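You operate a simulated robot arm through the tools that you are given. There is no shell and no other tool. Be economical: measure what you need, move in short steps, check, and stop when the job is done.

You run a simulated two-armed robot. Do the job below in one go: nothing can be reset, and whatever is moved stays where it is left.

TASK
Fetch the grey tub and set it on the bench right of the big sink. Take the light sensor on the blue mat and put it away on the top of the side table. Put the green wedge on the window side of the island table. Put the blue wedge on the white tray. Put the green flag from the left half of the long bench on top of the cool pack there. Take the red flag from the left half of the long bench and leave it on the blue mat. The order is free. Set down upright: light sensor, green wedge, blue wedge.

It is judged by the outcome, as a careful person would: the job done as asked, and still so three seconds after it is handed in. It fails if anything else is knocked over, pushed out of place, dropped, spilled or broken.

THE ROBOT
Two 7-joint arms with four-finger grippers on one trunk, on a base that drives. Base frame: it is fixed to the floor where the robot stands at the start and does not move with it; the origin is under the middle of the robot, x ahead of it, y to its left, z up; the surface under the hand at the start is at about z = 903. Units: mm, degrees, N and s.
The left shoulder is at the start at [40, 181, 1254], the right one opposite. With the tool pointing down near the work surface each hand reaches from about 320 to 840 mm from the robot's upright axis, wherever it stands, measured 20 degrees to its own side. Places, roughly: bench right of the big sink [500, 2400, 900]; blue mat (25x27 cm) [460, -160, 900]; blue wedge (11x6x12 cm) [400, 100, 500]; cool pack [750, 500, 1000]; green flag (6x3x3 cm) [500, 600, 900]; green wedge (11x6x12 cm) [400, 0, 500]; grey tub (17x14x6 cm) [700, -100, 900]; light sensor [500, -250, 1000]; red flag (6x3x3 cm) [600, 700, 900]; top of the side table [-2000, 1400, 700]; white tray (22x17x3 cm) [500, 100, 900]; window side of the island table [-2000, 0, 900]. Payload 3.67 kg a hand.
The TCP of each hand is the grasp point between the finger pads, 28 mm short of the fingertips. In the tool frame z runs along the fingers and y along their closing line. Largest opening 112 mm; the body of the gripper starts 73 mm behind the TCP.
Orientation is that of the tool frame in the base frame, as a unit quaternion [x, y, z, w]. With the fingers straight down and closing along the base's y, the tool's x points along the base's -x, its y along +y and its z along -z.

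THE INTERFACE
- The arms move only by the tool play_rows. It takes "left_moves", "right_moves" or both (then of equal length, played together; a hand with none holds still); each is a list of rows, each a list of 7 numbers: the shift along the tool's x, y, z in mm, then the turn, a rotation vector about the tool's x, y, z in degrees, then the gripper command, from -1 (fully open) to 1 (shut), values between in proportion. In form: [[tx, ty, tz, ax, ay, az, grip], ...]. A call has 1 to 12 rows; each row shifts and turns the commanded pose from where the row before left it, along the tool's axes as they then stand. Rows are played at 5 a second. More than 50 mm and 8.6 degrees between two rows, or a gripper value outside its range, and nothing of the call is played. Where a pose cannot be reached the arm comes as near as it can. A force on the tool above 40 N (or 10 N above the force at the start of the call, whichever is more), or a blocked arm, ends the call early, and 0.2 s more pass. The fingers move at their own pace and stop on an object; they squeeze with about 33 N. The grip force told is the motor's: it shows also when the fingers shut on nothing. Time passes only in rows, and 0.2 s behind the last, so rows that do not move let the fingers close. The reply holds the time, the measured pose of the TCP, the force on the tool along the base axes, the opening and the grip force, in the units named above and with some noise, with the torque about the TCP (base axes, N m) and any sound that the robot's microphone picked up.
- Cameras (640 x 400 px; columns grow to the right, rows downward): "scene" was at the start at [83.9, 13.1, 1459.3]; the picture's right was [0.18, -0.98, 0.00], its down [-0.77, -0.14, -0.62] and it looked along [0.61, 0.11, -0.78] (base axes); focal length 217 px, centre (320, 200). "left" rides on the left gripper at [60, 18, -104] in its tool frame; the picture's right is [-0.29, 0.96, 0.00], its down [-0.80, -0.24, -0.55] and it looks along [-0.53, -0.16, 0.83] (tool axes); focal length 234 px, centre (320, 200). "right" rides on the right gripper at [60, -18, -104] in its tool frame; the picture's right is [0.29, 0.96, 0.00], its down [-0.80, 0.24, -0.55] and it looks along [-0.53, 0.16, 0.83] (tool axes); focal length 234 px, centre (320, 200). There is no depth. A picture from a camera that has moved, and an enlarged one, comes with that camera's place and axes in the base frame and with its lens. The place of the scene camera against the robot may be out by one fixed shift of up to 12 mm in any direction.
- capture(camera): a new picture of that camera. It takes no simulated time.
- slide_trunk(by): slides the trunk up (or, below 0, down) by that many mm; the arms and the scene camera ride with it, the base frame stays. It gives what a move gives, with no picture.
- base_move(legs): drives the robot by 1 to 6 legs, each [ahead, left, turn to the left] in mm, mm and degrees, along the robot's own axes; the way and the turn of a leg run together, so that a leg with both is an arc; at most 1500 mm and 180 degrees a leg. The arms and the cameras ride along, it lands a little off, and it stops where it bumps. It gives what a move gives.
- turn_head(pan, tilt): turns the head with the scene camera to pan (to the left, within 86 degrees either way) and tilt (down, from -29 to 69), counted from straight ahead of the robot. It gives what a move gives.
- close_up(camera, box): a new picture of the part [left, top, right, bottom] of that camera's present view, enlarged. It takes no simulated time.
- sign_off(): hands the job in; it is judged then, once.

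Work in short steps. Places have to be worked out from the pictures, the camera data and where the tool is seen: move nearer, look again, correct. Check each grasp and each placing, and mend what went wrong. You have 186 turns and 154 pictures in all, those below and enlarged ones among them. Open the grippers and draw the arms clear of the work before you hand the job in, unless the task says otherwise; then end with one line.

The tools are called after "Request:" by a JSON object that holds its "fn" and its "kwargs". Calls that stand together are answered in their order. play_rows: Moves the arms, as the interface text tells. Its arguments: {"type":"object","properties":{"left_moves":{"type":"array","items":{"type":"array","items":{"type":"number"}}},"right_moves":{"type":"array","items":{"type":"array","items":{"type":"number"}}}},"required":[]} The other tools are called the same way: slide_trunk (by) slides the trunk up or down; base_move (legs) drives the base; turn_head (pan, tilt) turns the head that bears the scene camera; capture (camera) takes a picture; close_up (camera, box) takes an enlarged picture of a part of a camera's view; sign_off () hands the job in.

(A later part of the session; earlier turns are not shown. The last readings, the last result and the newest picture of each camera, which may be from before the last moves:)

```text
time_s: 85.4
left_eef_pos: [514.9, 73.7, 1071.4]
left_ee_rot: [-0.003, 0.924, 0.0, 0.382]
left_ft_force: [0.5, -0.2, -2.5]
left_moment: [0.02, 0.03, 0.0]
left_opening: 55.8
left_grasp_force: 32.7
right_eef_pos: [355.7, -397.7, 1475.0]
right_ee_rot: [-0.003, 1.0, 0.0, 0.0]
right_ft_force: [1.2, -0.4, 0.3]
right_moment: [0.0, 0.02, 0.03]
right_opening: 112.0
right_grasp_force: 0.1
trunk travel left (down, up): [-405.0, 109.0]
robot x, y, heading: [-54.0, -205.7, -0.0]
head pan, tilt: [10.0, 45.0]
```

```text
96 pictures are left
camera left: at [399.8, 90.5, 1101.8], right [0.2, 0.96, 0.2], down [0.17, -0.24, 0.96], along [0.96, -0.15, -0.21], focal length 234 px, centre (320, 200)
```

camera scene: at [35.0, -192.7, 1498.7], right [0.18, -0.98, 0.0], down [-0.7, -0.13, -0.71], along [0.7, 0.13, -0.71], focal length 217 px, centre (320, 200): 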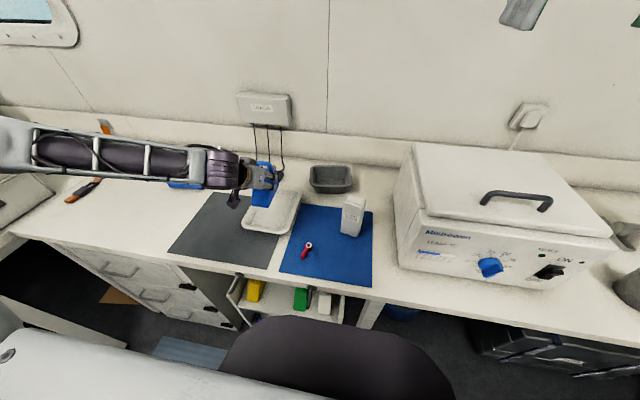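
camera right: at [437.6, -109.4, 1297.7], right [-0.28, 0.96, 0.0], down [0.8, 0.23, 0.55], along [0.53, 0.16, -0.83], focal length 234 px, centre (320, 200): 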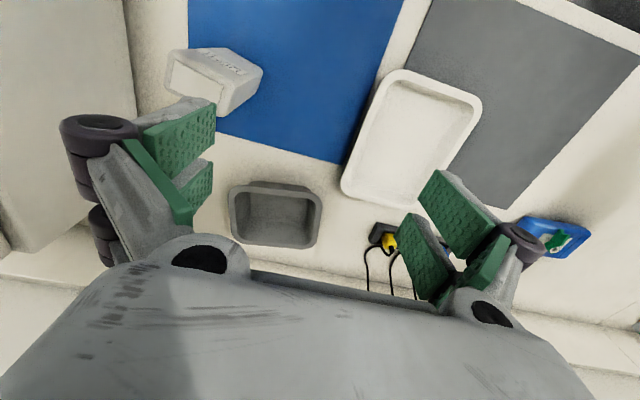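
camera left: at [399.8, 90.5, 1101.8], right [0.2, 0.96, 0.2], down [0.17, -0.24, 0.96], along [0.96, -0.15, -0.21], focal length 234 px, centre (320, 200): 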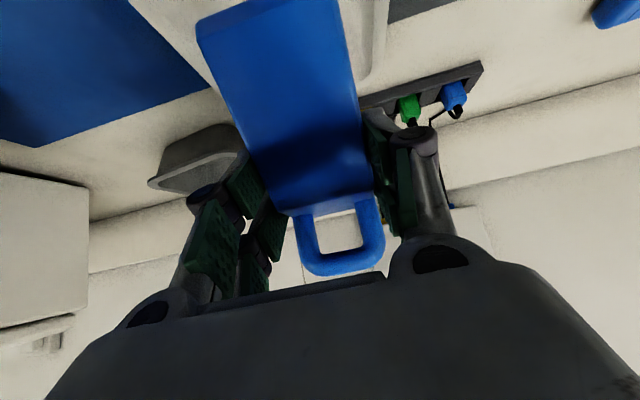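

Tray centre ≈[532,75] by two views. Shifting +25 in x and lowering to TCP z≈985.

Request:
{"fn": "play_rows", "kwargs": {"left_moves": [[-18, 1, 18, 0, 0, 0, 1], [20, 0, 20, 0, 0, 0, 1], [20, 0, 20, 0, 0, 0, 1], [20, 0, 20, 0, 0, 0, 1], [0, 0, 0, 0, 0, 0, 1]]}}

Request:
{"fn": "close_up", "kwargs": {"camera": "scene", "box": [200, 130, 340, 250]}}

Request:
{"fn": "capture", "kwargs": {"camera": "left"}}

```text
time_s: 86.6
left_eef_pos: [542.5, 75.9, 985.5]
left_ee_rot: [-0.003, 0.925, 0.0, 0.381]
left_ft_force: [-0.1, 0.1, -2.5]
left_moment: [0.01, 0.09, 0.02]
left_opening: 55.6
left_grasp_force: 33.0
right_eef_pos: [355.8, -397.4, 1476.1]
right_ee_rot: [-0.002, 1.0, 0.001, 0.0]
right_ft_force: [-1.2, 0.1, -0.5]
right_moment: [-0.02, -0.01, -0.04]
right_opening: 112.2
right_grasp_force: 0.1
trunk travel left (down, up): [-405.0, 109.0]
robot x, y, heading: [-53.5, -205.2, 0.2]
head pan, tilt: [10.0, 45.0]
```

```text
3.33 times, centred on (270, 190) of scene
camera zoom: at [35.6, -192.7, 1498.7], right [0.18, -0.98, 0.0], down [-0.7, -0.13, -0.71], along [0.7, 0.13, -0.71], focal length 724 px, centre (487, 233)
```

zoom: 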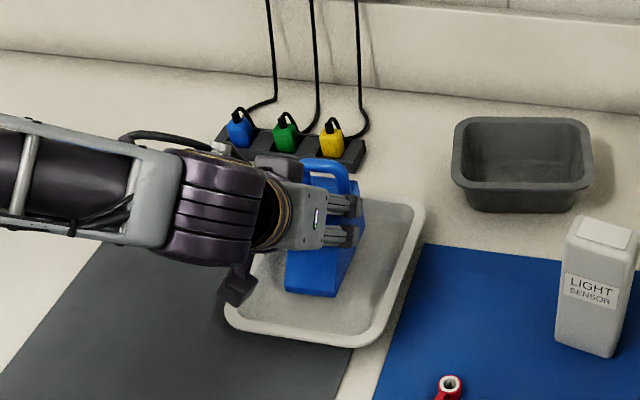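

```text
94 pictures are left
camera left: at [426.2, 92.5, 1016.8], right [0.2, 0.96, 0.2], down [0.17, -0.24, 0.96], along [0.96, -0.16, -0.21], focal length 234 px, centre (320, 200)
```

left: 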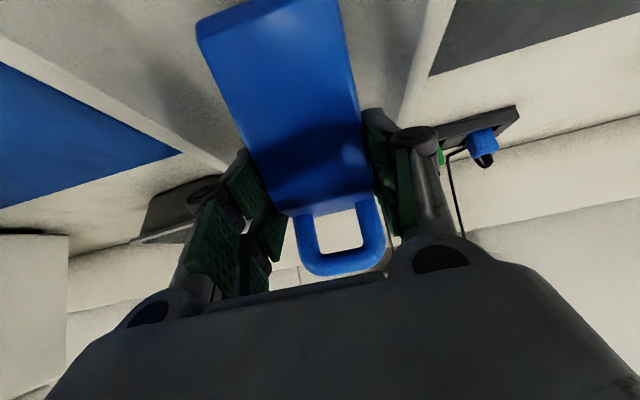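

Wedge is inside the tray outline. Lowering further with small steps to contact.

Request:
{"fn": "play_rows", "kwargs": {"left_moves": [[13, 0, 3, 0, 0, 0, 1], [4, 0, 4, 0, 0, 0, 1], [3, 0, 3, 0, 0, 0, 1], [2, 0, 2, 0, 0, 0, 1], [0, 0, 0, 0, 0, 0, 1]]}}

```text
time_s: 87.8
left_eef_pos: [536.5, 73.7, 966.2]
left_ee_rot: [-0.003, 0.922, 0.0, 0.386]
left_ft_force: [5.7, 4.5, 29.3]
left_moment: [0.08, -0.65, 0.2]
left_opening: 56.0
left_grasp_force: 32.9
right_eef_pos: [353.3, -398.2, 1476.6]
right_ee_rot: [-0.002, 1.0, 0.0, 0.0]
right_ft_force: [0.6, 1.0, 0.3]
right_moment: [0.01, 0.01, 0.03]
right_opening: 112.1
right_grasp_force: 0.1
trunk travel left (down, up): [-405.0, 109.0]
robot x, y, heading: [-54.6, -209.0, 0.3]
head pan, tilt: [10.0, 45.0]
```

Contact at z≈966. Easing 2 mm, checking the seat before release.

Request:
{"fn": "play_rows", "kwargs": {"left_moves": [[-1.5, 0, -1.5, 0, 0, 0, 1], [0, 0, 0, 0, 0, 0, 1]]}}

Request:
{"fn": "close_up", "kwargs": {"camera": "scene", "box": [220, 150, 320, 250]}}

```text
time_s: 88.4
left_eef_pos: [534.0, 73.3, 965.4]
left_ee_rot: [-0.002, 0.924, -0.001, 0.382]
left_ft_force: [6.8, 4.2, 21.7]
left_moment: [0.06, -1.21, 0.1]
left_opening: 55.9
left_grasp_force: 33.2
right_eef_pos: [354.5, -397.7, 1477.0]
right_ee_rot: [-0.003, 1.0, -0.001, 0.001]
right_ft_force: [0.7, 0.8, 0.0]
right_moment: [0.01, -0.01, -0.01]
right_opening: 112.0
right_grasp_force: 0.1
trunk travel left (down, up): [-405.0, 109.0]
robot x, y, heading: [-53.6, -205.0, 0.1]
head pan, tilt: [10.0, 45.0]
```

```text
4.00 times, centred on (270, 200) of scene
camera zoom: at [34.4, -193.4, 1498.8], right [0.18, -0.98, 0.0], down [-0.7, -0.12, -0.71], along [0.7, 0.13, -0.71], focal length 869 px, centre (520, 200)
```

zoom: 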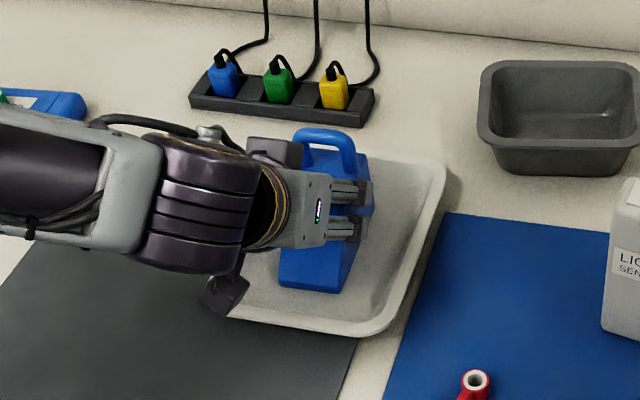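

Easing a little more, then opening and withdrawing up along the tool axis.

Request:
{"fn": "play_rows", "kwargs": {"left_moves": [[-1.5, 0, -1.5, 0, 0, 0, 1], [0, 0, 0, 0, 0, 0, 0.0], [0, 0, 0, 0, 0, 0, -0.4], [0, 0, 0, 0, 0, 0, -0.4], [0, 0, -25, 0, 0, 0, -0.4], [0, 0, -40, 0, 0, 0, -0.4], [0, 0, -45, 0, 0, 0, -0.4], [0, 0, -45, 0, 0, 0, -0.4], [0, 0, 0, 0, 0, 0, -0.4]]}}

Request:
{"fn": "close_up", "kwargs": {"camera": "scene", "box": [200, 130, 340, 250]}}

```text
time_s: 90.4
left_eef_pos: [434.7, 75.1, 1074.2]
left_ee_rot: [-0.002, 0.925, -0.001, 0.38]
left_ft_force: [1.1, -0.5, -0.7]
left_moment: [0.01, -0.02, -0.02]
left_opening: 78.4
left_grasp_force: 0.0
left hand out of reach, approached as far as the arm can: row 8
right_eef_pos: [356.9, -397.9, 1475.4]
right_ee_rot: [-0.003, 1.0, -0.001, -0.002]
right_ft_force: [1.1, -0.3, -0.1]
right_moment: [0.04, -0.02, 0.0]
right_opening: 112.0
right_grasp_force: 0.1
trunk travel left (down, up): [-405.0, 109.0]
robot x, y, heading: [-53.7, -204.4, 0.6]
head pan, tilt: [10.0, 45.0]
```

```text
3.33 times, centred on (270, 190) of scene
camera zoom: at [37.1, -193.2, 1498.6], right [0.18, -0.98, 0.0], down [-0.7, -0.12, -0.71], along [0.7, 0.13, -0.71], focal length 724 px, centre (487, 233)
```

zoom: 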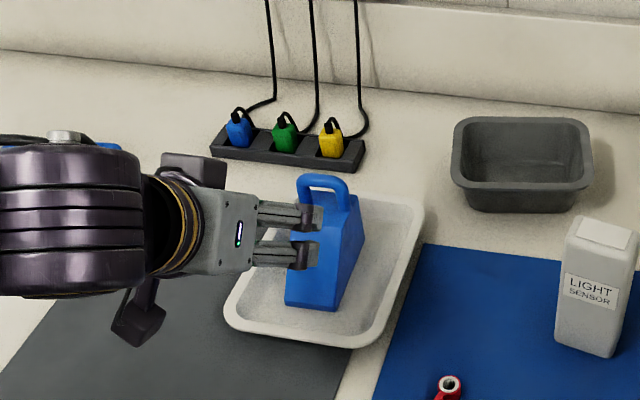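

Blue wedge stands upright on the tray. Backing out and shifting right to line the left hand with the green wedge (y≈-42), then trunk down.

Request:
{"fn": "base_move", "kwargs": {"legs": [[-440, 0, 0], [0, -118, -0.4]]}}

Request:
{"fn": "slide_trunk", "kwargs": {"by": -400}}

Request:
{"fn": "play_rows", "kwargs": {"left_moves": [[20, 0, 20, 0, 0, 0, -0.5], [22, 0, 22, 0, 0, 0, -0.5], [0, 0, 0, 0, 0, 0, -0.5]]}}

Request:
{"fn": "capture", "kwargs": {"camera": "left"}}

```text
time_s: 94.0
left_eef_pos: [0.8, -46.4, 1072.4]
left_ee_rot: [0.0, 0.925, -0.002, 0.38]
left_ft_force: [-0.1, 0.9, 0.2]
left_moment: [0.01, -0.01, 0.02]
left_opening: 78.2
left_grasp_force: 0.1
right_eef_pos: [-80.7, -516.6, 1476.8]
right_ee_rot: [0.001, 1.0, -0.001, 0.0]
right_ft_force: [0.4, 0.3, -0.4]
right_moment: [-0.03, -0.02, 0.0]
right_opening: 111.9
right_grasp_force: 0.1
trunk travel left (down, up): [-405.0, 109.0]
robot x, y, heading: [-489.4, -325.4, -0.3]
head pan, tilt: [10.0, 45.0]
```

```text
time_s: 97.8
left_eef_pos: [0.8, -48.1, 675.9]
left_ee_rot: [0.001, 0.924, -0.002, 0.381]
left_ft_force: [-1.1, -0.4, 0.5]
left_moment: [-0.01, -0.04, 0.0]
left_opening: 78.1
left_grasp_force: 0.2
right_eef_pos: [-80.4, -518.6, 1077.8]
right_ee_rot: [0.001, 1.0, 0.0, -0.001]
right_ft_force: [0.1, -0.2, -0.3]
right_moment: [0.01, -0.01, 0.0]
right_opening: 111.8
right_grasp_force: 0.0
trunk travel left (down, up): [-5.0, 509.0]
robot x, y, heading: [-485.3, -322.3, -0.3]
head pan, tilt: [10.0, 45.0]
```

```text
time_s: 98.6
left_eef_pos: [1.2, -47.6, 615.2]
left_ee_rot: [0.001, 0.925, -0.002, 0.381]
left_ft_force: [0.8, -1.0, 0.7]
left_moment: [0.0, 0.0, 0.03]
left_opening: 83.9
left_grasp_force: 0.0
right_eef_pos: [-78.8, -518.2, 1076.5]
right_ee_rot: [0.001, 1.0, -0.001, -0.001]
right_ft_force: [0.1, 0.7, -0.1]
right_moment: [-0.02, -0.03, -0.02]
right_opening: 112.1
right_grasp_force: 0.0
trunk travel left (down, up): [-5.0, 509.0]
robot x, y, heading: [-491.2, -322.5, -0.4]
head pan, tilt: [10.0, 45.0]
```

```text
91 pictures are left
camera left: at [-114.9, -29.7, 646.7], right [0.21, 0.96, 0.2], down [0.17, -0.24, 0.96], along [0.96, -0.16, -0.22], focal length 234 px, centre (320, 200)
```

left: 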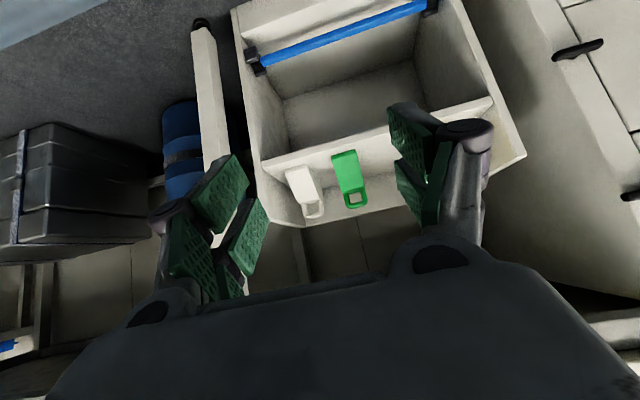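

Green at y≈-39. Driving forward 335 mm.

Request:
{"fn": "base_move", "kwargs": {"legs": [[338, 5, 0.4]]}}

Request:
{"fn": "capture", "kwargs": {"camera": "left"}}

```text
time_s: 100.9
left_eef_pos: [338.4, -44.5, 614.8]
left_ee_rot: [0.0, 0.925, -0.001, 0.381]
left_ft_force: [0.1, -0.3, 0.3]
left_moment: [0.0, -0.01, -0.01]
left_opening: 84.2
left_grasp_force: 0.0
right_eef_pos: [255.8, -516.8, 1075.6]
right_ee_rot: [0.002, 1.0, -0.001, -0.001]
right_ft_force: [0.3, -0.5, 0.8]
right_moment: [0.02, 0.01, 0.01]
right_opening: 112.2
right_grasp_force: 0.0
trunk travel left (down, up): [-5.0, 509.0]
robot x, y, heading: [-154.9, -323.5, -0.3]
head pan, tilt: [10.0, 45.0]
```

```text
90 pictures are left
camera left: at [222.9, -26.9, 646.5], right [0.21, 0.96, 0.2], down [0.18, -0.24, 0.96], along [0.96, -0.16, -0.22], focal length 234 px, centre (320, 200)
```

left: 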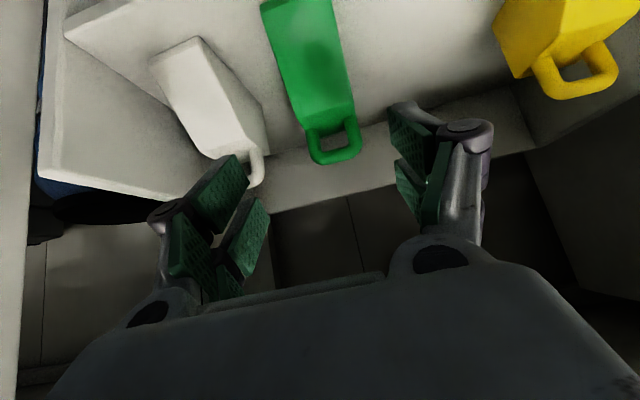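

Green at y≈-37, aligned. Advancing to the pre-grasp point [383,-37,564].

Request:
{"fn": "play_rows", "kwargs": {"left_moves": [[2, 4, 34, 0, 0, 0, -0.5], [2, 4, 34, 0, 0, 0, -0.5], [0, 0, 0, 0, 0, 0, -0.5]]}}

Request:
{"fn": "capture", "kwargs": {"camera": "left"}}

```text
time_s: 101.7
left_eef_pos: [383.1, -38.0, 565.0]
left_ee_rot: [0.001, 0.925, -0.002, 0.381]
left_ft_force: [-1.1, 0.0, 0.0]
left_moment: [-0.03, 0.03, 0.04]
left_opening: 83.9
left_grasp_force: 0.0
right_eef_pos: [255.9, -514.7, 1076.0]
right_ee_rot: [0.002, 1.0, 0.0, 0.0]
right_ft_force: [1.0, 0.5, -0.5]
right_moment: [0.01, -0.03, 0.01]
right_opening: 111.9
right_grasp_force: 0.1
trunk travel left (down, up): [-5.0, 509.0]
robot x, y, heading: [-151.8, -324.1, -0.3]
head pan, tilt: [10.0, 45.0]
```

```text
89 pictures are left
camera left: at [266.9, -19.1, 595.6], right [0.21, 0.96, 0.2], down [0.17, -0.24, 0.96], along [0.96, -0.16, -0.22], focal length 234 px, centre (320, 200)
```

left: 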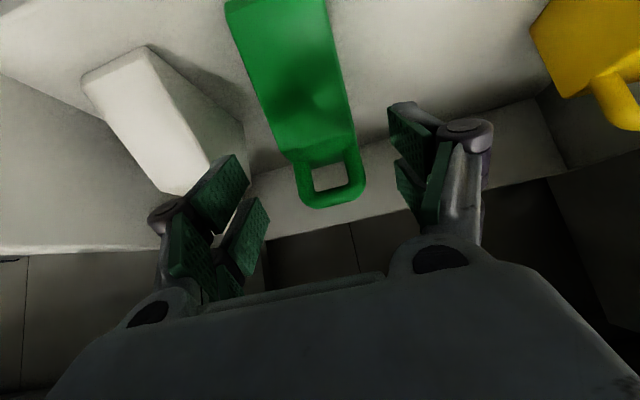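

Same geometry as with the blue one. Advancing, closing.

Request:
{"fn": "play_rows", "kwargs": {"left_moves": [[0, 0, 20, 0, 0, 0, -0.5], [0, 0, 18, 0, 0, 0, -0.5], [0, 0, 10, 0, 0, 0, -0.5], [8, 0, 12, 0, 0, 0, -0.5], [0, 0, 0, 0, 0, 0, -0.5], [0, 0, 0, 0, 0, 0, 0.2], [0, 0, 0, 0, 0, 0, 1], [0, 0, 0, 0, 0, 0, 1], [0, 0, 0, 0, 0, 0, 1]]}}

Request:
{"fn": "capture", "kwargs": {"camera": "left"}}

```text
time_s: 103.7
left_eef_pos: [420.3, -37.4, 516.9]
left_ee_rot: [0.001, 0.925, -0.002, 0.381]
left_ft_force: [-0.4, -1.0, 0.0]
left_moment: [-0.11, -0.02, 0.0]
left_opening: 55.9
left_grasp_force: 33.6
right_eef_pos: [256.6, -516.0, 1076.4]
right_ee_rot: [0.002, 1.0, 0.0, 0.0]
right_ft_force: [0.1, -0.1, -0.2]
right_moment: [0.01, -0.01, 0.01]
right_opening: 112.0
right_grasp_force: 0.2
trunk travel left (down, up): [-5.0, 509.0]
robot x, y, heading: [-152.9, -321.6, -0.3]
head pan, tilt: [10.0, 45.0]
```

```text
88 pictures are left
camera left: at [304.4, -19.4, 547.3], right [0.21, 0.96, 0.2], down [0.17, -0.24, 0.96], along [0.96, -0.16, -0.22], focal length 234 px, centre (320, 200)
```

left: 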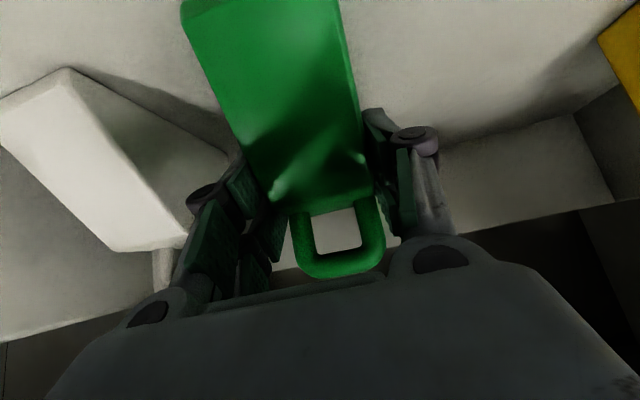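

Gripped. Lifting, backing out, raising trunk.

Request:
{"fn": "play_rows", "kwargs": {"left_moves": [[-7, 0, -7, 0, 0, 0, 1], [-7, 0, -7, 0, 0, 0, 1], [-10, 0, -10, 0, 0, 0, 1], [0, 0, 0, 0, 0, 0, 1]]}}

Request:
{"fn": "base_move", "kwargs": {"legs": [[-380, 0, 0]]}}

Request:
{"fn": "slide_trunk", "kwargs": {"by": 400}}

Request:
{"fn": "play_rows", "kwargs": {"left_moves": [[-20, 0, -20, 0, 0, 0, 1], [-28, 0, -28, 0, 0, 0, 1], [-28, 0, -28, 0, 0, 0, 1], [-10, 0, -10, 0, 0, 0, 1], [0, 0, 0, 0, 0, 0, 1]]}}

Request:
{"fn": "capture", "kwargs": {"camera": "scene"}}

```text
time_s: 104.7
left_eef_pos: [420.6, -38.1, 549.5]
left_ee_rot: [0.0, 0.924, -0.002, 0.381]
left_ft_force: [0.1, 0.1, -2.2]
left_moment: [0.03, 0.04, 0.02]
left_opening: 56.1
left_grasp_force: 32.8
right_eef_pos: [256.1, -515.9, 1076.3]
right_ee_rot: [0.002, 1.0, 0.001, 0.0]
right_ft_force: [0.1, -1.1, 0.4]
right_moment: [0.01, 0.02, -0.02]
right_opening: 112.2
right_grasp_force: 0.0
trunk travel left (down, up): [-5.0, 509.0]
robot x, y, heading: [-151.8, -324.0, -0.1]
head pan, tilt: [10.0, 45.0]
```

```text
time_s: 107.1
left_eef_pos: [41.3, -35.2, 552.2]
left_ee_rot: [0.0, 0.925, -0.001, 0.381]
left_ft_force: [-0.5, 0.5, -2.9]
left_moment: [0.01, 0.03, 0.0]
left_opening: 55.8
left_grasp_force: 32.9
right_eef_pos: [-122.2, -512.5, 1077.9]
right_ee_rot: [0.001, 1.0, -0.001, 0.0]
right_ft_force: [0.7, -0.7, 0.0]
right_moment: [0.01, -0.01, -0.01]
right_opening: 112.1
right_grasp_force: 0.1
trunk travel left (down, up): [-5.0, 509.0]
robot x, y, heading: [-526.6, -318.5, -0.4]
head pan, tilt: [10.0, 45.0]
```

```text
time_s: 111.0
left_eef_pos: [42.1, -35.5, 950.2]
left_ee_rot: [0.0, 0.924, -0.002, 0.381]
left_ft_force: [-0.8, 1.1, -2.1]
left_moment: [0.01, 0.02, 0.01]
left_opening: 55.7
left_grasp_force: 33.0
right_eef_pos: [-121.0, -513.1, 1476.0]
right_ee_rot: [0.001, 1.0, 0.0, 0.0]
right_ft_force: [-0.1, 0.6, 0.1]
right_moment: [0.02, -0.02, 0.02]
right_opening: 111.9
right_grasp_force: 0.1
trunk travel left (down, up): [-405.0, 109.0]
robot x, y, heading: [-529.4, -321.7, -0.3]
head pan, tilt: [10.0, 45.0]
```

```text
time_s: 112.2
left_eef_pos: [41.3, -35.8, 1073.0]
left_ee_rot: [0.001, 0.925, -0.002, 0.38]
left_ft_force: [0.4, -0.4, -3.5]
left_moment: [0.01, 0.01, -0.05]
left_opening: 56.1
left_grasp_force: 33.0
right_eef_pos: [-122.4, -513.2, 1475.9]
right_ee_rot: [0.001, 1.0, 0.0, 0.0]
right_ft_force: [-0.1, 0.4, -0.3]
right_moment: [-0.03, 0.0, 0.02]
right_opening: 111.9
right_grasp_force: 0.1
trunk travel left (down, up): [-405.0, 109.0]
robot x, y, heading: [-528.9, -320.8, -0.3]
head pan, tilt: [10.0, 45.0]
```

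```text
87 pictures are left
camera scene: at [-439.9, -306.6, 1498.6], right [0.17, -0.99, 0.0], down [-0.7, -0.12, -0.71], along [0.7, 0.12, -0.71], focal length 217 px, centre (320, 200)
```

scene: 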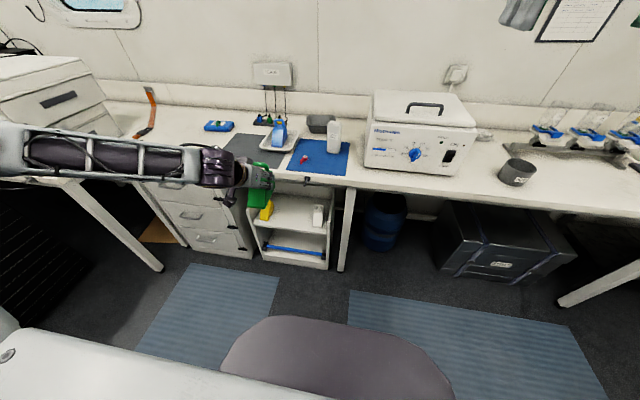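

Green wedge held. Next the sensor with the right hand: raising the left hand more, driving to base ≈[0,-15].

Request:
{"fn": "play_rows", "kwargs": {"left_moves": [[-28, 0, -28, 0, 0, 0, 1], [-28, 0, -28, 0, 0, 0, 1], [-10, 0, -10, 0, 0, 0, 1], [0, 0, 0, 0, 0, 0, 1]]}}

Request:
{"fn": "base_move", "kwargs": {"legs": [[0, 306, 0.3], [520, 0, 0]]}}

Request:
{"fn": "capture", "kwargs": {"camera": "right"}}

Request:
{"fn": "turn_head", "kwargs": {"pan": -20, "tilt": 45}}

Request:
{"fn": "capture", "kwargs": {"camera": "scene"}}

```text
time_s: 113.2
left_eef_pos: [42.3, -35.9, 1165.3]
left_ee_rot: [0.0, 0.925, -0.001, 0.38]
left_ft_force: [-0.2, -0.1, -2.3]
left_moment: [0.01, 0.0, -0.01]
left_opening: 55.9
left_grasp_force: 33.0
right_eef_pos: [-120.8, -512.6, 1475.8]
right_ee_rot: [0.0, 1.0, 0.0, 0.0]
right_ft_force: [0.0, 0.3, -0.2]
right_moment: [0.05, -0.01, -0.02]
right_opening: 112.0
right_grasp_force: 0.1
trunk travel left (down, up): [-405.0, 109.0]
robot x, y, heading: [-529.0, -322.5, -0.4]
head pan, tilt: [10.0, 45.0]
```

```text
time_s: 118.0
left_eef_pos: [563.9, 265.7, 1166.4]
left_ee_rot: [0.002, 0.925, -0.002, 0.381]
left_ft_force: [0.0, 0.1, -3.5]
left_moment: [-0.02, 0.04, 0.0]
left_opening: 55.8
left_grasp_force: 33.3
right_eef_pos: [397.9, -210.6, 1475.5]
right_ee_rot: [0.003, 1.0, 0.0, 0.001]
right_ft_force: [0.5, 0.1, 0.0]
right_moment: [-0.03, -0.02, -0.02]
right_opening: 112.0
right_grasp_force: 0.1
trunk travel left (down, up): [-405.0, 109.0]
robot x, y, heading: [-7.3, -15.1, -0.3]
head pan, tilt: [10.0, 45.0]
```

```text
86 pictures are left
camera right: at [338.7, -228.2, 1579.4], right [-0.28, 0.96, 0.0], down [0.8, 0.24, 0.55], along [0.53, 0.16, -0.83], focal length 234 px, centre (320, 200)
```

right: 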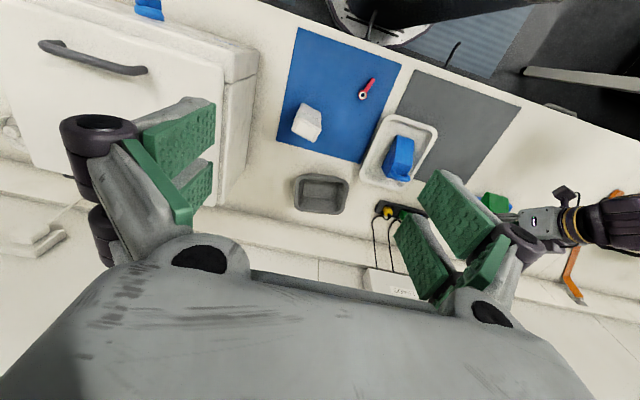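

```text
time_s: 118.9
left_eef_pos: [564.9, 264.9, 1165.8]
left_ee_rot: [0.001, 0.924, -0.002, 0.381]
left_ft_force: [0.8, 0.5, -1.9]
left_moment: [0.0, 0.01, -0.01]
left_opening: 55.7
left_grasp_force: 32.8
right_eef_pos: [397.8, -211.8, 1476.2]
right_ee_rot: [0.003, 1.0, 0.0, 0.0]
right_ft_force: [-0.2, -0.3, -0.1]
right_moment: [0.01, 0.0, -0.03]
right_opening: 111.9
right_grasp_force: 0.0
trunk travel left (down, up): [-405.0, 109.0]
robot x, y, heading: [-6.1, -13.4, -0.4]
head pan, tilt: [-20.0, 45.0]
```

```text
85 pictures are left
camera scene: at [76.8, -45.9, 1498.7], right [-0.35, -0.94, 0.0], down [-0.66, 0.25, -0.71], along [0.66, -0.25, -0.71], focal length 217 px, centre (320, 200)
```

scene: 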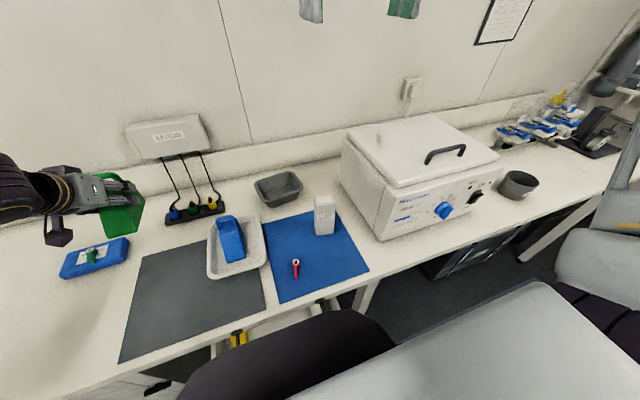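

Sensor ≈[510,-210]. Bringing the right hand above it at z≈1150.

Request:
{"fn": "play_rows", "kwargs": {"right_moves": [[-14, 0, 41, 0, 0, 0, -1], [-14, 0, 41, 0, 0, 0, -1], [-14, 0, 41, 0, 0, 0, -1], [-14, 0, 41, 0, 0, 0, -1], [-14, 0, 41, 0, 0, 0, -1], [-14, 0, 41, 0, 0, 0, -1], [-14, 0, 41, 0, 0, 0, -1], [-10, 0, 38, 0, 0, 0, -1], [0, 0, 0, 0, 0, 0, -1]]}}

Request:
{"fn": "capture", "kwargs": {"camera": "right"}}

Request:
{"fn": "close_up", "kwargs": {"camera": "scene", "box": [260, 130, 400, 260]}}

```text
time_s: 120.9
left_eef_pos: [563.5, 265.8, 1164.0]
left_ee_rot: [0.001, 0.925, -0.002, 0.381]
left_ft_force: [-0.7, 1.0, -2.1]
left_moment: [0.01, 0.02, 0.0]
left_opening: 55.7
left_grasp_force: 32.5
right_eef_pos: [505.1, -210.7, 1152.6]
right_ee_rot: [0.003, 1.0, 0.0, 0.001]
right_ft_force: [-0.1, -0.1, 1.3]
right_moment: [-0.01, -0.01, -0.01]
right_opening: 111.8
right_grasp_force: 0.0
trunk travel left (down, up): [-405.0, 109.0]
robot x, y, heading: [-10.4, -16.5, -0.3]
head pan, tilt: [-20.0, 45.0]
```

```text
84 pictures are left
camera right: at [446.0, -227.4, 1255.2], right [-0.28, 0.96, 0.0], down [0.8, 0.24, 0.55], along [0.53, 0.16, -0.83], focal length 234 px, centre (320, 200)
```

right: 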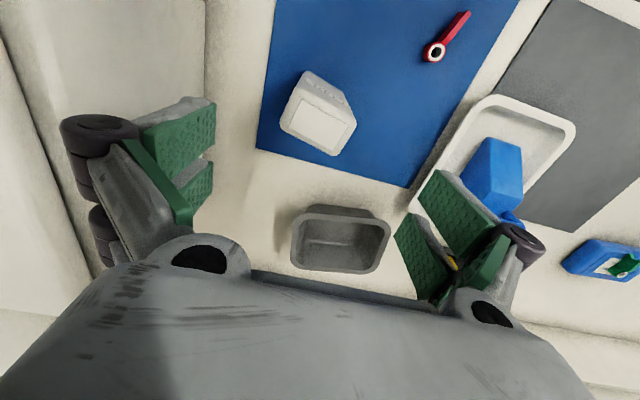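

```text
3.08 times, centred on (330, 195) of scene
camera zoom: at [76.7, -45.8, 1498.7], right [-0.35, -0.94, 0.0], down [-0.66, 0.25, -0.71], along [0.66, -0.25, -0.71], focal length 668 px, centre (289, 215)
```

zoom: 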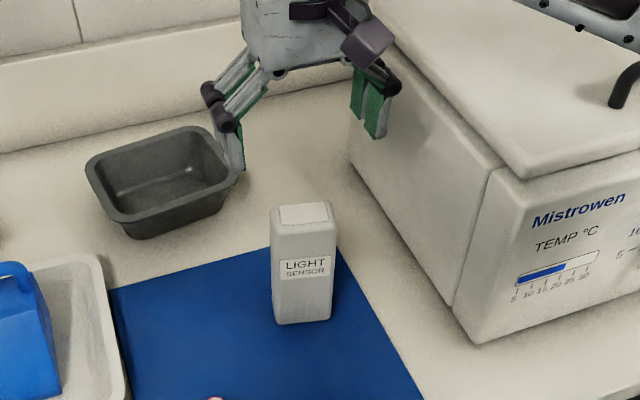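

Sensor top centre ≈[505,-212], ~59×42 mm, top ≈1036, turned about -12°. Yawing 12° and lowering to z≈1070 for a check.

Request:
{"fn": "play_rows", "kwargs": {"right_moves": [[0, -1, 10, 0, 0, 6, -1], [0, 0, 20, 0, 0, 6, -1], [0, 0, 25, 0, 0, 0, -1], [0, 0, 25, 0, 0, 0, -1], [0, 0, 0, 0, 0, 0, -1]]}}

Request:
{"fn": "capture", "kwargs": {"camera": "right"}}

```text
time_s: 122.1
left_eef_pos: [564.0, 266.4, 1166.9]
left_ee_rot: [0.001, 0.924, -0.002, 0.382]
left_ft_force: [1.2, -0.5, -2.5]
left_moment: [0.01, 0.03, 0.0]
left_opening: 55.7
left_grasp_force: 33.1
right_eef_pos: [505.0, -213.6, 1070.4]
right_ee_rot: [0.107, 0.994, 0.001, 0.001]
right_ft_force: [-0.2, 0.2, 0.5]
right_moment: [0.03, 0.02, 0.0]
right_opening: 111.9
right_grasp_force: 0.1
trunk travel left (down, up): [-405.0, 109.0]
robot x, y, heading: [-6.9, -15.4, -0.4]
head pan, tilt: [-20.0, 45.0]
```

```text
82 pictures are left
camera right: at [444.5, -217.0, 1173.7], right [-0.08, 1.0, 0.0], down [0.83, 0.06, 0.55], along [0.55, 0.04, -0.83], focal length 234 px, centre (320, 200)
```

right: 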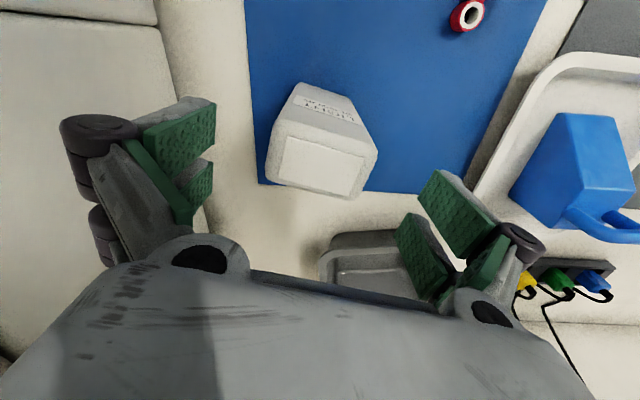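

Good alignment; centre ≈[508,-212]. Lowering to 998 and closing.

Request:
{"fn": "play_rows", "kwargs": {"right_moves": [[-4, 2, 25, 0, 0, 1, -1], [0, 0, 25, 0, 0, 0, -1], [0, 0, 22, 0, 0, 0, -1], [0, 0, 0, 0, 0, 0, 0], [0, 0, 0, 0, 0, 0, 1], [0, 0, 0, 0, 0, 0, 1], [0, 0, 0, 0, 0, 0, 1]]}}

Request:
{"fn": "close_up", "kwargs": {"camera": "scene", "box": [260, 130, 400, 260]}}

```text
time_s: 123.7
left_eef_pos: [564.3, 265.6, 1165.7]
left_ee_rot: [0.001, 0.925, -0.002, 0.381]
left_ft_force: [-0.3, -0.5, -2.2]
left_moment: [-0.03, 0.01, 0.0]
left_opening: 55.7
left_grasp_force: 33.1
right_eef_pos: [511.7, -213.5, 999.0]
right_ee_rot: [0.116, 0.993, 0.0, 0.001]
right_ft_force: [0.6, -2.0, 5.4]
right_moment: [0.02, -0.03, 0.02]
right_opening: 72.3
right_grasp_force: 33.1
trunk travel left (down, up): [-405.0, 109.0]
robot x, y, heading: [-9.7, -16.9, -0.9]
head pan, tilt: [-20.0, 45.0]
```

```text
3.08 times, centred on (330, 195) of scene
camera zoom: at [76.7, -46.3, 1498.7], right [-0.35, -0.94, 0.0], down [-0.66, 0.25, -0.71], along [0.66, -0.25, -0.71], focal length 668 px, centre (289, 215)
```

zoom: 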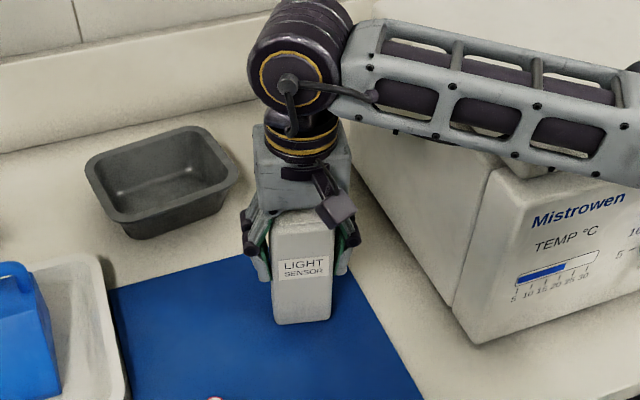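

Gripped at 72 mm. Lifting 60 mm and checking.

Request:
{"fn": "play_rows", "kwargs": {"right_moves": [[0, 0, -20, 0, 0, 0, 1], [0, 0, -40, 0, 0, 0, 1], [0, 0, -40, 0, 0, 0, 1], [0, 0, 0, 0, 0, 0, 1]]}}

Request:
{"fn": "capture", "kwargs": {"camera": "scene"}}

```text
time_s: 124.7
left_eef_pos: [565.0, 266.0, 1164.7]
left_ee_rot: [0.002, 0.925, -0.002, 0.381]
left_ft_force: [-0.9, -0.5, -2.2]
left_moment: [-0.03, 0.0, 0.01]
left_opening: 55.8
left_grasp_force: 32.9
right_eef_pos: [511.4, -213.4, 1101.3]
right_ee_rot: [0.115, 0.993, 0.0, 0.0]
right_ft_force: [0.7, 0.1, -2.4]
right_moment: [0.01, -0.01, 0.02]
right_opening: 71.6
right_grasp_force: 32.8
trunk travel left (down, up): [-405.0, 109.0]
robot x, y, heading: [-13.5, -16.6, -0.1]
head pan, tilt: [-20.0, 45.0]
```

```text
80 pictures are left
camera scene: at [77.6, -46.4, 1498.6], right [-0.35, -0.94, 0.0], down [-0.66, 0.25, -0.71], along [0.66, -0.25, -0.71], focal length 217 px, centre (320, 200)
```

scene: 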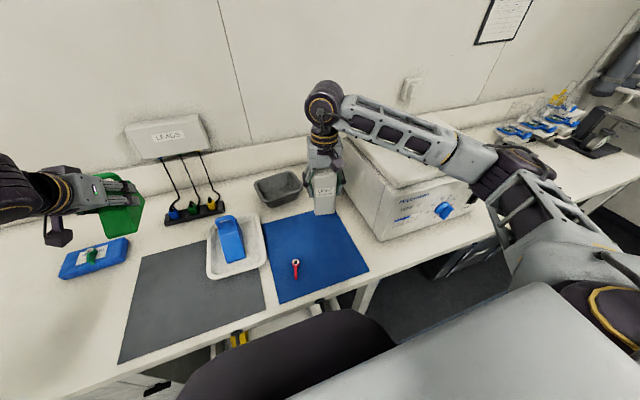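

Sensor lifted. Raising more, backing off 700 mm, and turning left 90° to see the rest of the room.

Request:
{"fn": "play_rows", "kwargs": {"right_moves": [[0, 0, -40, 0, 0, 0, 1], [0, 0, -40, 0, 0, 0, 1], [15, 10, -20, 0, 0, 0, 1], [0, 0, 0, 0, 0, 0, 1]]}}

Request:
{"fn": "base_move", "kwargs": {"legs": [[-680, 0, 0], [0, 0, 90]]}}

Request:
{"fn": "turn_head", "kwargs": {"pan": 55, "tilt": 20}}

Request:
{"fn": "capture", "kwargs": {"camera": "scene"}}

Request:
{"fn": "turn_head", "kwargs": {"pan": -25, "tilt": 20}}

Request:
{"fn": "capture", "kwargs": {"camera": "scene"}}

```text
time_s: 125.7
left_eef_pos: [564.9, 265.7, 1165.6]
left_ee_rot: [0.002, 0.925, -0.002, 0.381]
left_ft_force: [-0.1, 0.4, -2.6]
left_moment: [-0.01, -0.01, -0.01]
left_opening: 55.7
left_grasp_force: 33.6
right_eef_pos: [499.2, -199.4, 1199.3]
right_ee_rot: [0.115, 0.993, 0.0, 0.0]
right_ft_force: [-0.2, -0.7, -2.8]
right_moment: [0.0, 0.01, 0.0]
right_opening: 71.4
right_grasp_force: 33.2
trunk travel left (down, up): [-405.0, 109.0]
robot x, y, heading: [-5.9, -14.5, -0.5]
head pan, tilt: [-20.0, 45.0]
```

```text
time_s: 133.8
left_eef_pos: [-970.5, 562.2, 1165.3]
left_ee_rot: [0.654, -0.653, -0.269, -0.27]
left_ft_force: [-0.9, 0.3, -3.3]
left_moment: [-0.05, -0.02, -0.01]
left_opening: 55.6
left_grasp_force: 32.7
right_eef_pos: [-505.4, 498.6, 1198.5]
right_ee_rot: [-0.622, 0.783, -0.001, 0.0]
right_ft_force: [-0.3, 0.2, -2.2]
right_moment: [0.03, -0.01, 0.01]
right_opening: 69.2
right_grasp_force: 33.6
trunk travel left (down, up): [-405.0, 109.0]
robot x, y, heading: [-684.2, -12.9, 89.6]
head pan, tilt: [-20.0, 45.0]
```

```text
time_s: 135.3
left_eef_pos: [-970.4, 562.1, 1165.3]
left_ee_rot: [0.654, -0.654, -0.268, -0.27]
left_ft_force: [-0.2, 0.3, -1.8]
left_moment: [-0.02, 0.05, 0.03]
left_opening: 55.8
left_grasp_force: 32.9
right_eef_pos: [-505.2, 498.0, 1198.3]
right_ee_rot: [-0.622, 0.783, 0.0, 0.0]
right_ft_force: [-0.1, -0.2, -2.3]
right_moment: [0.01, 0.02, 0.0]
right_opening: 69.1
right_grasp_force: 32.7
trunk travel left (down, up): [-405.0, 109.0]
robot x, y, heading: [-686.2, -12.5, 89.8]
head pan, tilt: [55.0, 20.0]
```

```text
79 pictures are left
camera scene: at [-772.6, 63.2, 1537.3], right [0.58, 0.82, 0.0], down [0.28, -0.2, -0.94], along [-0.77, 0.54, -0.34], focal length 217 px, centre (320, 200)
```

scene: 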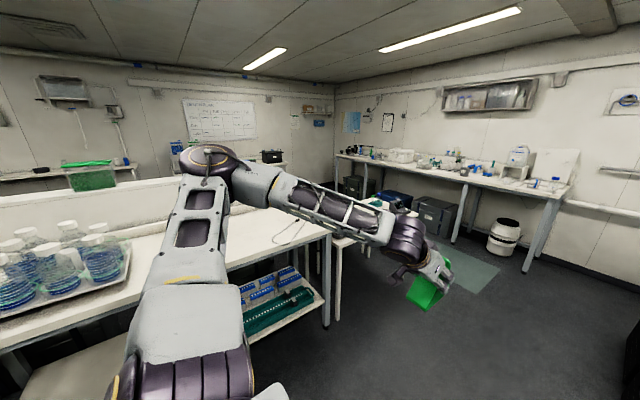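

```text
time_s: 136.8
left_eef_pos: [-969.8, 561.3, 1165.2]
left_ee_rot: [-0.654, 0.654, 0.269, 0.27]
left_ft_force: [0.5, 0.0, -3.0]
left_moment: [-0.04, 0.01, 0.01]
left_opening: 55.8
left_grasp_force: 33.3
right_eef_pos: [-505.3, 499.3, 1198.3]
right_ee_rot: [-0.622, 0.783, 0.0, 0.0]
right_ft_force: [1.0, -0.3, -3.0]
right_moment: [0.03, -0.01, 0.03]
right_opening: 69.0
right_grasp_force: 33.0
trunk travel left (down, up): [-405.0, 109.0]
robot x, y, heading: [-685.8, -12.7, 89.7]
head pan, tilt: [-25.0, 20.0]
```

```text
78 pictures are left
camera scene: at [-657.0, 93.8, 1537.3], right [0.91, -0.42, 0.0], down [-0.15, -0.31, -0.94], along [0.4, 0.85, -0.34], focal length 217 px, centre (320, 200)
```

scene: 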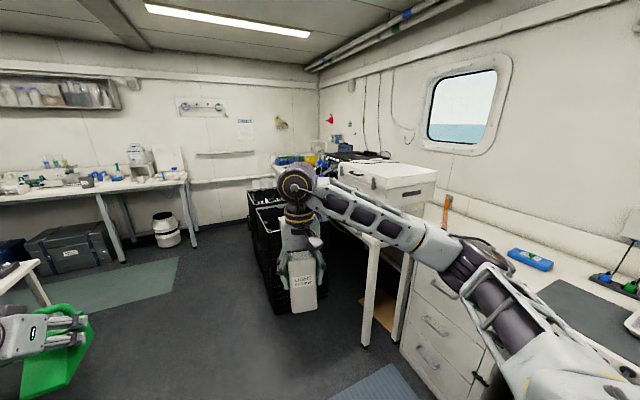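

The island's window side is its near (+x) side, edge at x≈-1690, free around y 0…700; sensor's destination lies beyond. Turning to face the island.

Request:
{"fn": "base_move", "kwargs": {"legs": [[0, 0, 90]]}}

Request:
{"fn": "turn_head", "kwargs": {"pan": 0, "tilt": 25}}

Request:
{"fn": "capture", "kwargs": {"camera": "scene"}}

Request:
{"fn": "turn_head", "kwargs": {"pan": -50, "tilt": 25}}

Request:
{"fn": "capture", "kwargs": {"camera": "scene"}}

```text
time_s: 141.4
left_eef_pos: [-1260.1, -291.7, 1165.9]
left_ee_rot: [0.925, -0.002, -0.381, -0.002]
left_ft_force: [-0.1, 0.3, -2.5]
left_moment: [-0.03, -0.02, -0.03]
left_opening: 55.5
left_grasp_force: 32.7
right_eef_pos: [-1193.6, 173.3, 1199.0]
right_ee_rot: [0.993, -0.115, 0.001, 0.0]
right_ft_force: [0.2, 0.0, -2.7]
right_moment: [-0.01, 0.01, 0.0]
right_opening: 68.1
right_grasp_force: 33.1
trunk travel left (down, up): [-405.0, 109.0]
robot x, y, heading: [-687.9, -10.6, 179.4]
head pan, tilt: [-25.0, 20.0]
```

```text
time_s: 142.3
left_eef_pos: [-1259.3, -292.8, 1166.0]
left_ee_rot: [0.925, -0.003, -0.381, -0.002]
left_ft_force: [-0.6, -0.9, -2.6]
left_moment: [0.0, -0.01, 0.05]
left_opening: 55.7
left_grasp_force: 32.3
right_eef_pos: [-1194.0, 172.0, 1198.5]
right_ee_rot: [0.993, -0.116, -0.001, 0.001]
right_ft_force: [-1.4, 0.1, -2.8]
right_moment: [0.0, -0.05, 0.01]
right_opening: 68.0
right_grasp_force: 33.2
trunk travel left (down, up): [-405.0, 109.0]
robot x, y, heading: [-684.7, -10.1, 179.5]
head pan, tilt: [0.0, 25.0]
```

```text
77 pictures are left
camera scene: at [-809.5, -10.4, 1529.2], right [0.01, 1.0, 0.0], down [0.42, 0.0, -0.91], along [-0.91, 0.01, -0.42], focal length 217 px, centre (320, 200)
```

scene: 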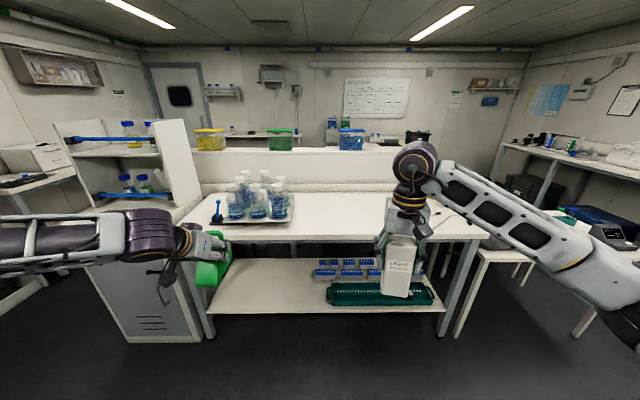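

```text
time_s: 143.5
left_eef_pos: [-1258.9, -292.7, 1165.4]
left_ee_rot: [0.925, -0.003, -0.381, -0.002]
left_ft_force: [0.0, -0.2, -2.3]
left_moment: [0.01, 0.02, -0.03]
left_opening: 55.8
left_grasp_force: 32.9
right_eef_pos: [-1194.3, 171.6, 1198.4]
right_ee_rot: [0.993, -0.118, 0.0, 0.0]
right_ft_force: [-0.1, 0.5, -2.9]
right_moment: [-0.02, 0.04, 0.04]
right_opening: 67.7
right_grasp_force: 33.0
trunk travel left (down, up): [-405.0, 109.0]
robot x, y, heading: [-688.8, -8.8, 179.6]
head pan, tilt: [-50.0, 25.0]
```

```text
76 pictures are left
camera scene: at [-776.2, 59.7, 1529.2], right [0.77, 0.64, 0.0], down [0.27, -0.33, -0.91], along [-0.58, 0.7, -0.42], focal length 217 px, centre (320, 200)
```

scene: 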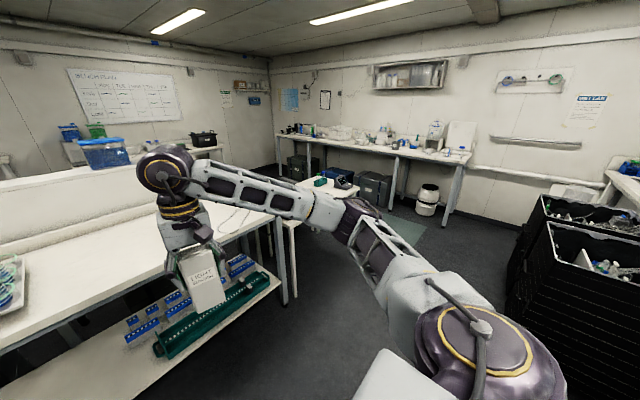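

The right opening creeps (72→67.7), so the sensor may be slipping; checking it.

Request:
{"fn": "capture", "kwargs": {"camera": "right"}}

Request:
{"fn": "close_up", "kwargs": {"camera": "scene", "box": [120, 140, 260, 330]}}

```text
75 pictures are left
camera right: at [-1130.9, 177.2, 1302.3], right [0.06, -1.0, 0.0], down [-0.83, -0.05, 0.55], along [-0.55, -0.03, -0.83], focal length 234 px, centre (320, 200)
```

right: 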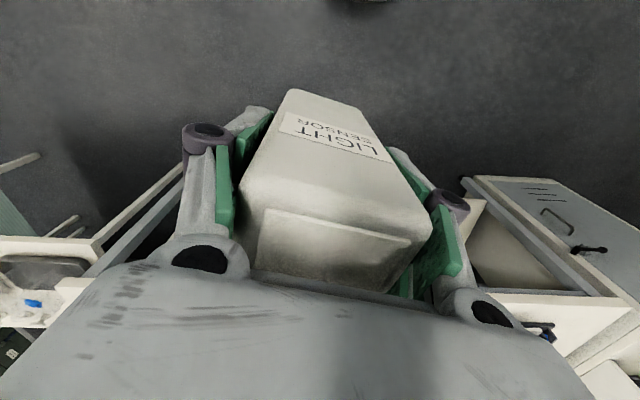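

```text
2.11 times, centred on (190, 235) of scene
camera zoom: at [-776.2, 59.7, 1529.2], right [0.77, 0.64, 0.0], down [0.27, -0.33, -0.91], along [-0.58, 0.7, -0.42], focal length 457 px, centre (594, 126)
```

zoom: 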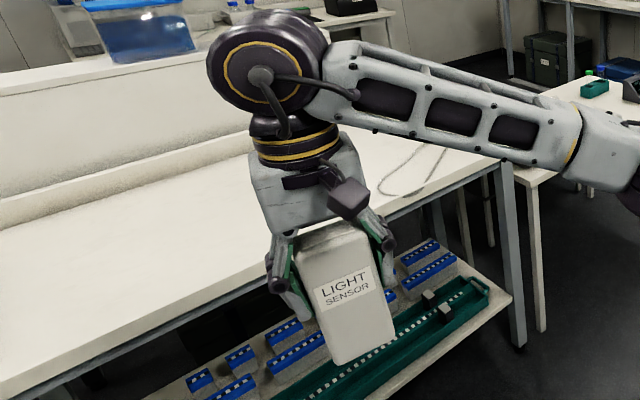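

The sensor merely yaw-aligned itself in the grasp (top still ~35 mm above TCP). Driving to the island's window side: right 545, then forward 500.

Request:
{"fn": "base_move", "kwargs": {"legs": [[0, -545, 0.4], [500, 0, 0]]}}

Request:
{"fn": "turn_head", "kwargs": {"pan": 15, "tilt": 45}}

Request:
{"fn": "capture", "kwargs": {"camera": "scene"}}

Request:
{"fn": "capture", "kwargs": {"camera": "left"}}

```text
time_s: 149.3
left_eef_pos: [-1758.1, 262.0, 1165.8]
left_ee_rot: [0.925, -0.004, -0.381, -0.003]
left_ft_force: [0.4, 0.2, -2.2]
left_moment: [0.02, -0.01, -0.01]
left_opening: 55.6
left_grasp_force: 33.2
right_eef_pos: [-1691.0, 727.6, 1198.5]
right_ee_rot: [0.993, -0.118, 0.001, 0.0]
right_ft_force: [0.2, 0.4, -1.8]
right_moment: [0.01, 0.01, 0.01]
right_opening: 66.7
right_grasp_force: 33.3
trunk travel left (down, up): [-405.0, 109.0]
robot x, y, heading: [-1187.6, 543.4, 179.4]
head pan, tilt: [-50.0, 25.0]
```

```text
time_s: 150.7
left_eef_pos: [-1758.4, 261.6, 1166.6]
left_ee_rot: [0.924, -0.003, -0.381, -0.003]
left_ft_force: [-0.2, -0.7, -1.7]
left_moment: [-0.03, -0.06, -0.03]
left_opening: 55.9
left_grasp_force: 32.9
right_eef_pos: [-1691.2, 727.3, 1199.0]
right_ee_rot: [0.993, -0.117, 0.0, 0.0]
right_ft_force: [0.7, 1.0, -2.3]
right_moment: [0.02, 0.05, -0.03]
right_opening: 66.7
right_grasp_force: 32.9
trunk travel left (down, up): [-405.0, 109.0]
robot x, y, heading: [-1179.7, 543.6, 179.1]
head pan, tilt: [15.0, 45.0]
```

```text
73 pictures are left
camera scene: at [-1294.5, 521.5, 1498.6], right [-0.25, 0.97, 0.0], down [0.69, 0.17, -0.71], along [-0.68, -0.17, -0.71], focal length 217 px, centre (320, 200)
```

scene: 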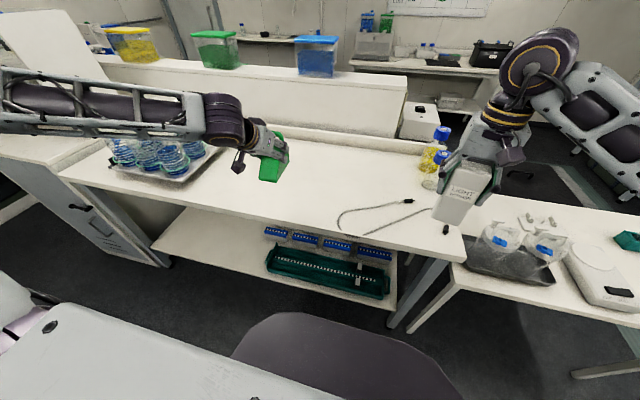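

```text
72 pictures are left
camera left: at [-1643.5, 242.9, 1196.3], right [-0.21, -0.96, 0.2], down [-0.17, 0.24, 0.96], along [-0.96, 0.17, -0.22], focal length 234 px, centre (320, 200)
```

left: 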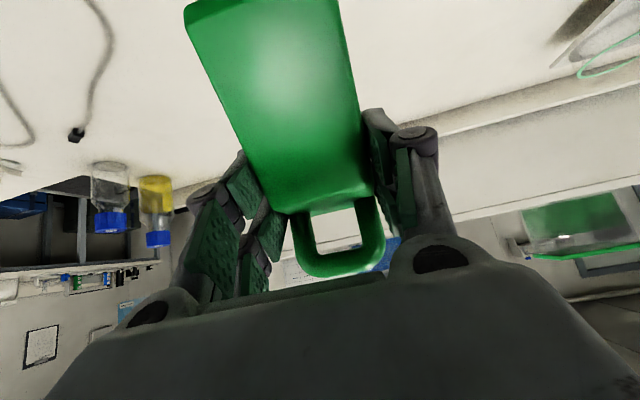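

Area clear. Driving 75 mm forward and lowering the left hand to ≈985.

Request:
{"fn": "base_move", "kwargs": {"legs": [[75, 0, 0.5]]}}

Request:
{"fn": "play_rows", "kwargs": {"left_moves": [[26, 0, 26, 0, 0, 0, 1], [26, 0, 26, 0, 0, 0, 1], [26, 0, 26, 0, 0, 0, 1], [26, 0, 26, 0, 0, 0, 1], [22, 0, 22, 0, 0, 0, 1], [0, 0, 0, 0, 0, 0, 1]]}}

Request:
{"fn": "close_up", "kwargs": {"camera": "scene", "box": [120, 80, 360, 260]}}

```text
time_s: 151.8
left_eef_pos: [-1829.3, 257.6, 1166.9]
left_ee_rot: [0.924, -0.001, -0.381, -0.002]
left_ft_force: [0.5, -0.1, -2.2]
left_moment: [-0.03, -0.03, 0.02]
left_opening: 56.0
left_grasp_force: 33.3
right_eef_pos: [-1765.7, 723.2, 1199.4]
right_ee_rot: [0.994, -0.114, -0.001, 0.0]
right_ft_force: [0.9, 0.0, -2.0]
right_moment: [-0.01, 0.05, 0.0]
right_opening: 66.8
right_grasp_force: 33.6
trunk travel left (down, up): [-405.0, 109.0]
robot x, y, heading: [-1258.0, 541.2, 179.9]
head pan, tilt: [15.0, 45.0]
```

```text
time_s: 153.2
left_eef_pos: [-1831.7, 258.1, 986.4]
left_ee_rot: [0.925, 0.0, -0.38, -0.001]
left_ft_force: [0.0, -0.1, -3.1]
left_moment: [-0.01, -0.04, -0.01]
left_opening: 55.5
left_grasp_force: 33.0
right_eef_pos: [-1767.5, 722.8, 1198.4]
right_ee_rot: [0.994, -0.113, 0.0, -0.001]
right_ft_force: [0.3, -0.7, -2.8]
right_moment: [0.01, 0.0, 0.01]
right_opening: 66.3
right_grasp_force: 33.3
trunk travel left (down, up): [-405.0, 109.0]
robot x, y, heading: [-1258.4, 542.3, 179.7]
head pan, tilt: [15.0, 45.0]
```

```text
2.22 times, centred on (240, 170) of scene
camera zoom: at [-1369.3, 521.3, 1498.7], right [-0.26, 0.97, 0.0], down [0.68, 0.18, -0.71], along [-0.68, -0.18, -0.71], focal length 483 px, centre (498, 267)
```

zoom: 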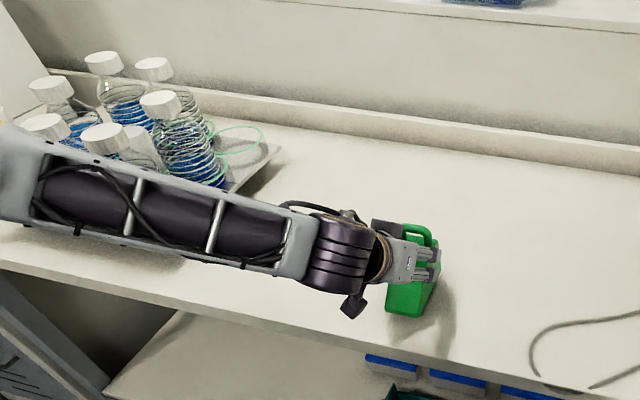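

Clear. Lowering gently to contact.

Request:
{"fn": "play_rows", "kwargs": {"left_moves": [[8, 0, 8, 0, 0, 0, 1], [4, 0, 4, 0, 0, 0, 1], [3, 0, 3, 0, 0, 0, 1], [2, 0, 2, 0, 0, 0, 1], [2, 0, 2, 0, 0, 0, 1], [1.5, 0, 1.5, 0, 0, 0, 1], [0, 0, 0, 0, 0, 0, 1]]}}

```text
time_s: 154.8
left_eef_pos: [-1830.5, 260.2, 962.1]
left_ee_rot: [0.923, 0.0, -0.385, -0.001]
left_ft_force: [-6.0, -4.7, 29.6]
left_moment: [-0.14, 0.7, 0.02]
left_opening: 56.1
left_grasp_force: 33.5
right_eef_pos: [-1766.9, 723.2, 1199.6]
right_ee_rot: [0.994, -0.113, -0.001, 0.001]
right_ft_force: [1.0, -0.4, -2.4]
right_moment: [0.0, 0.0, -0.02]
right_opening: 65.9
right_grasp_force: 32.8
trunk travel left (down, up): [-405.0, 109.0]
robot x, y, heading: [-1256.9, 544.9, 179.9]
head pan, tilt: [15.0, 45.0]
```

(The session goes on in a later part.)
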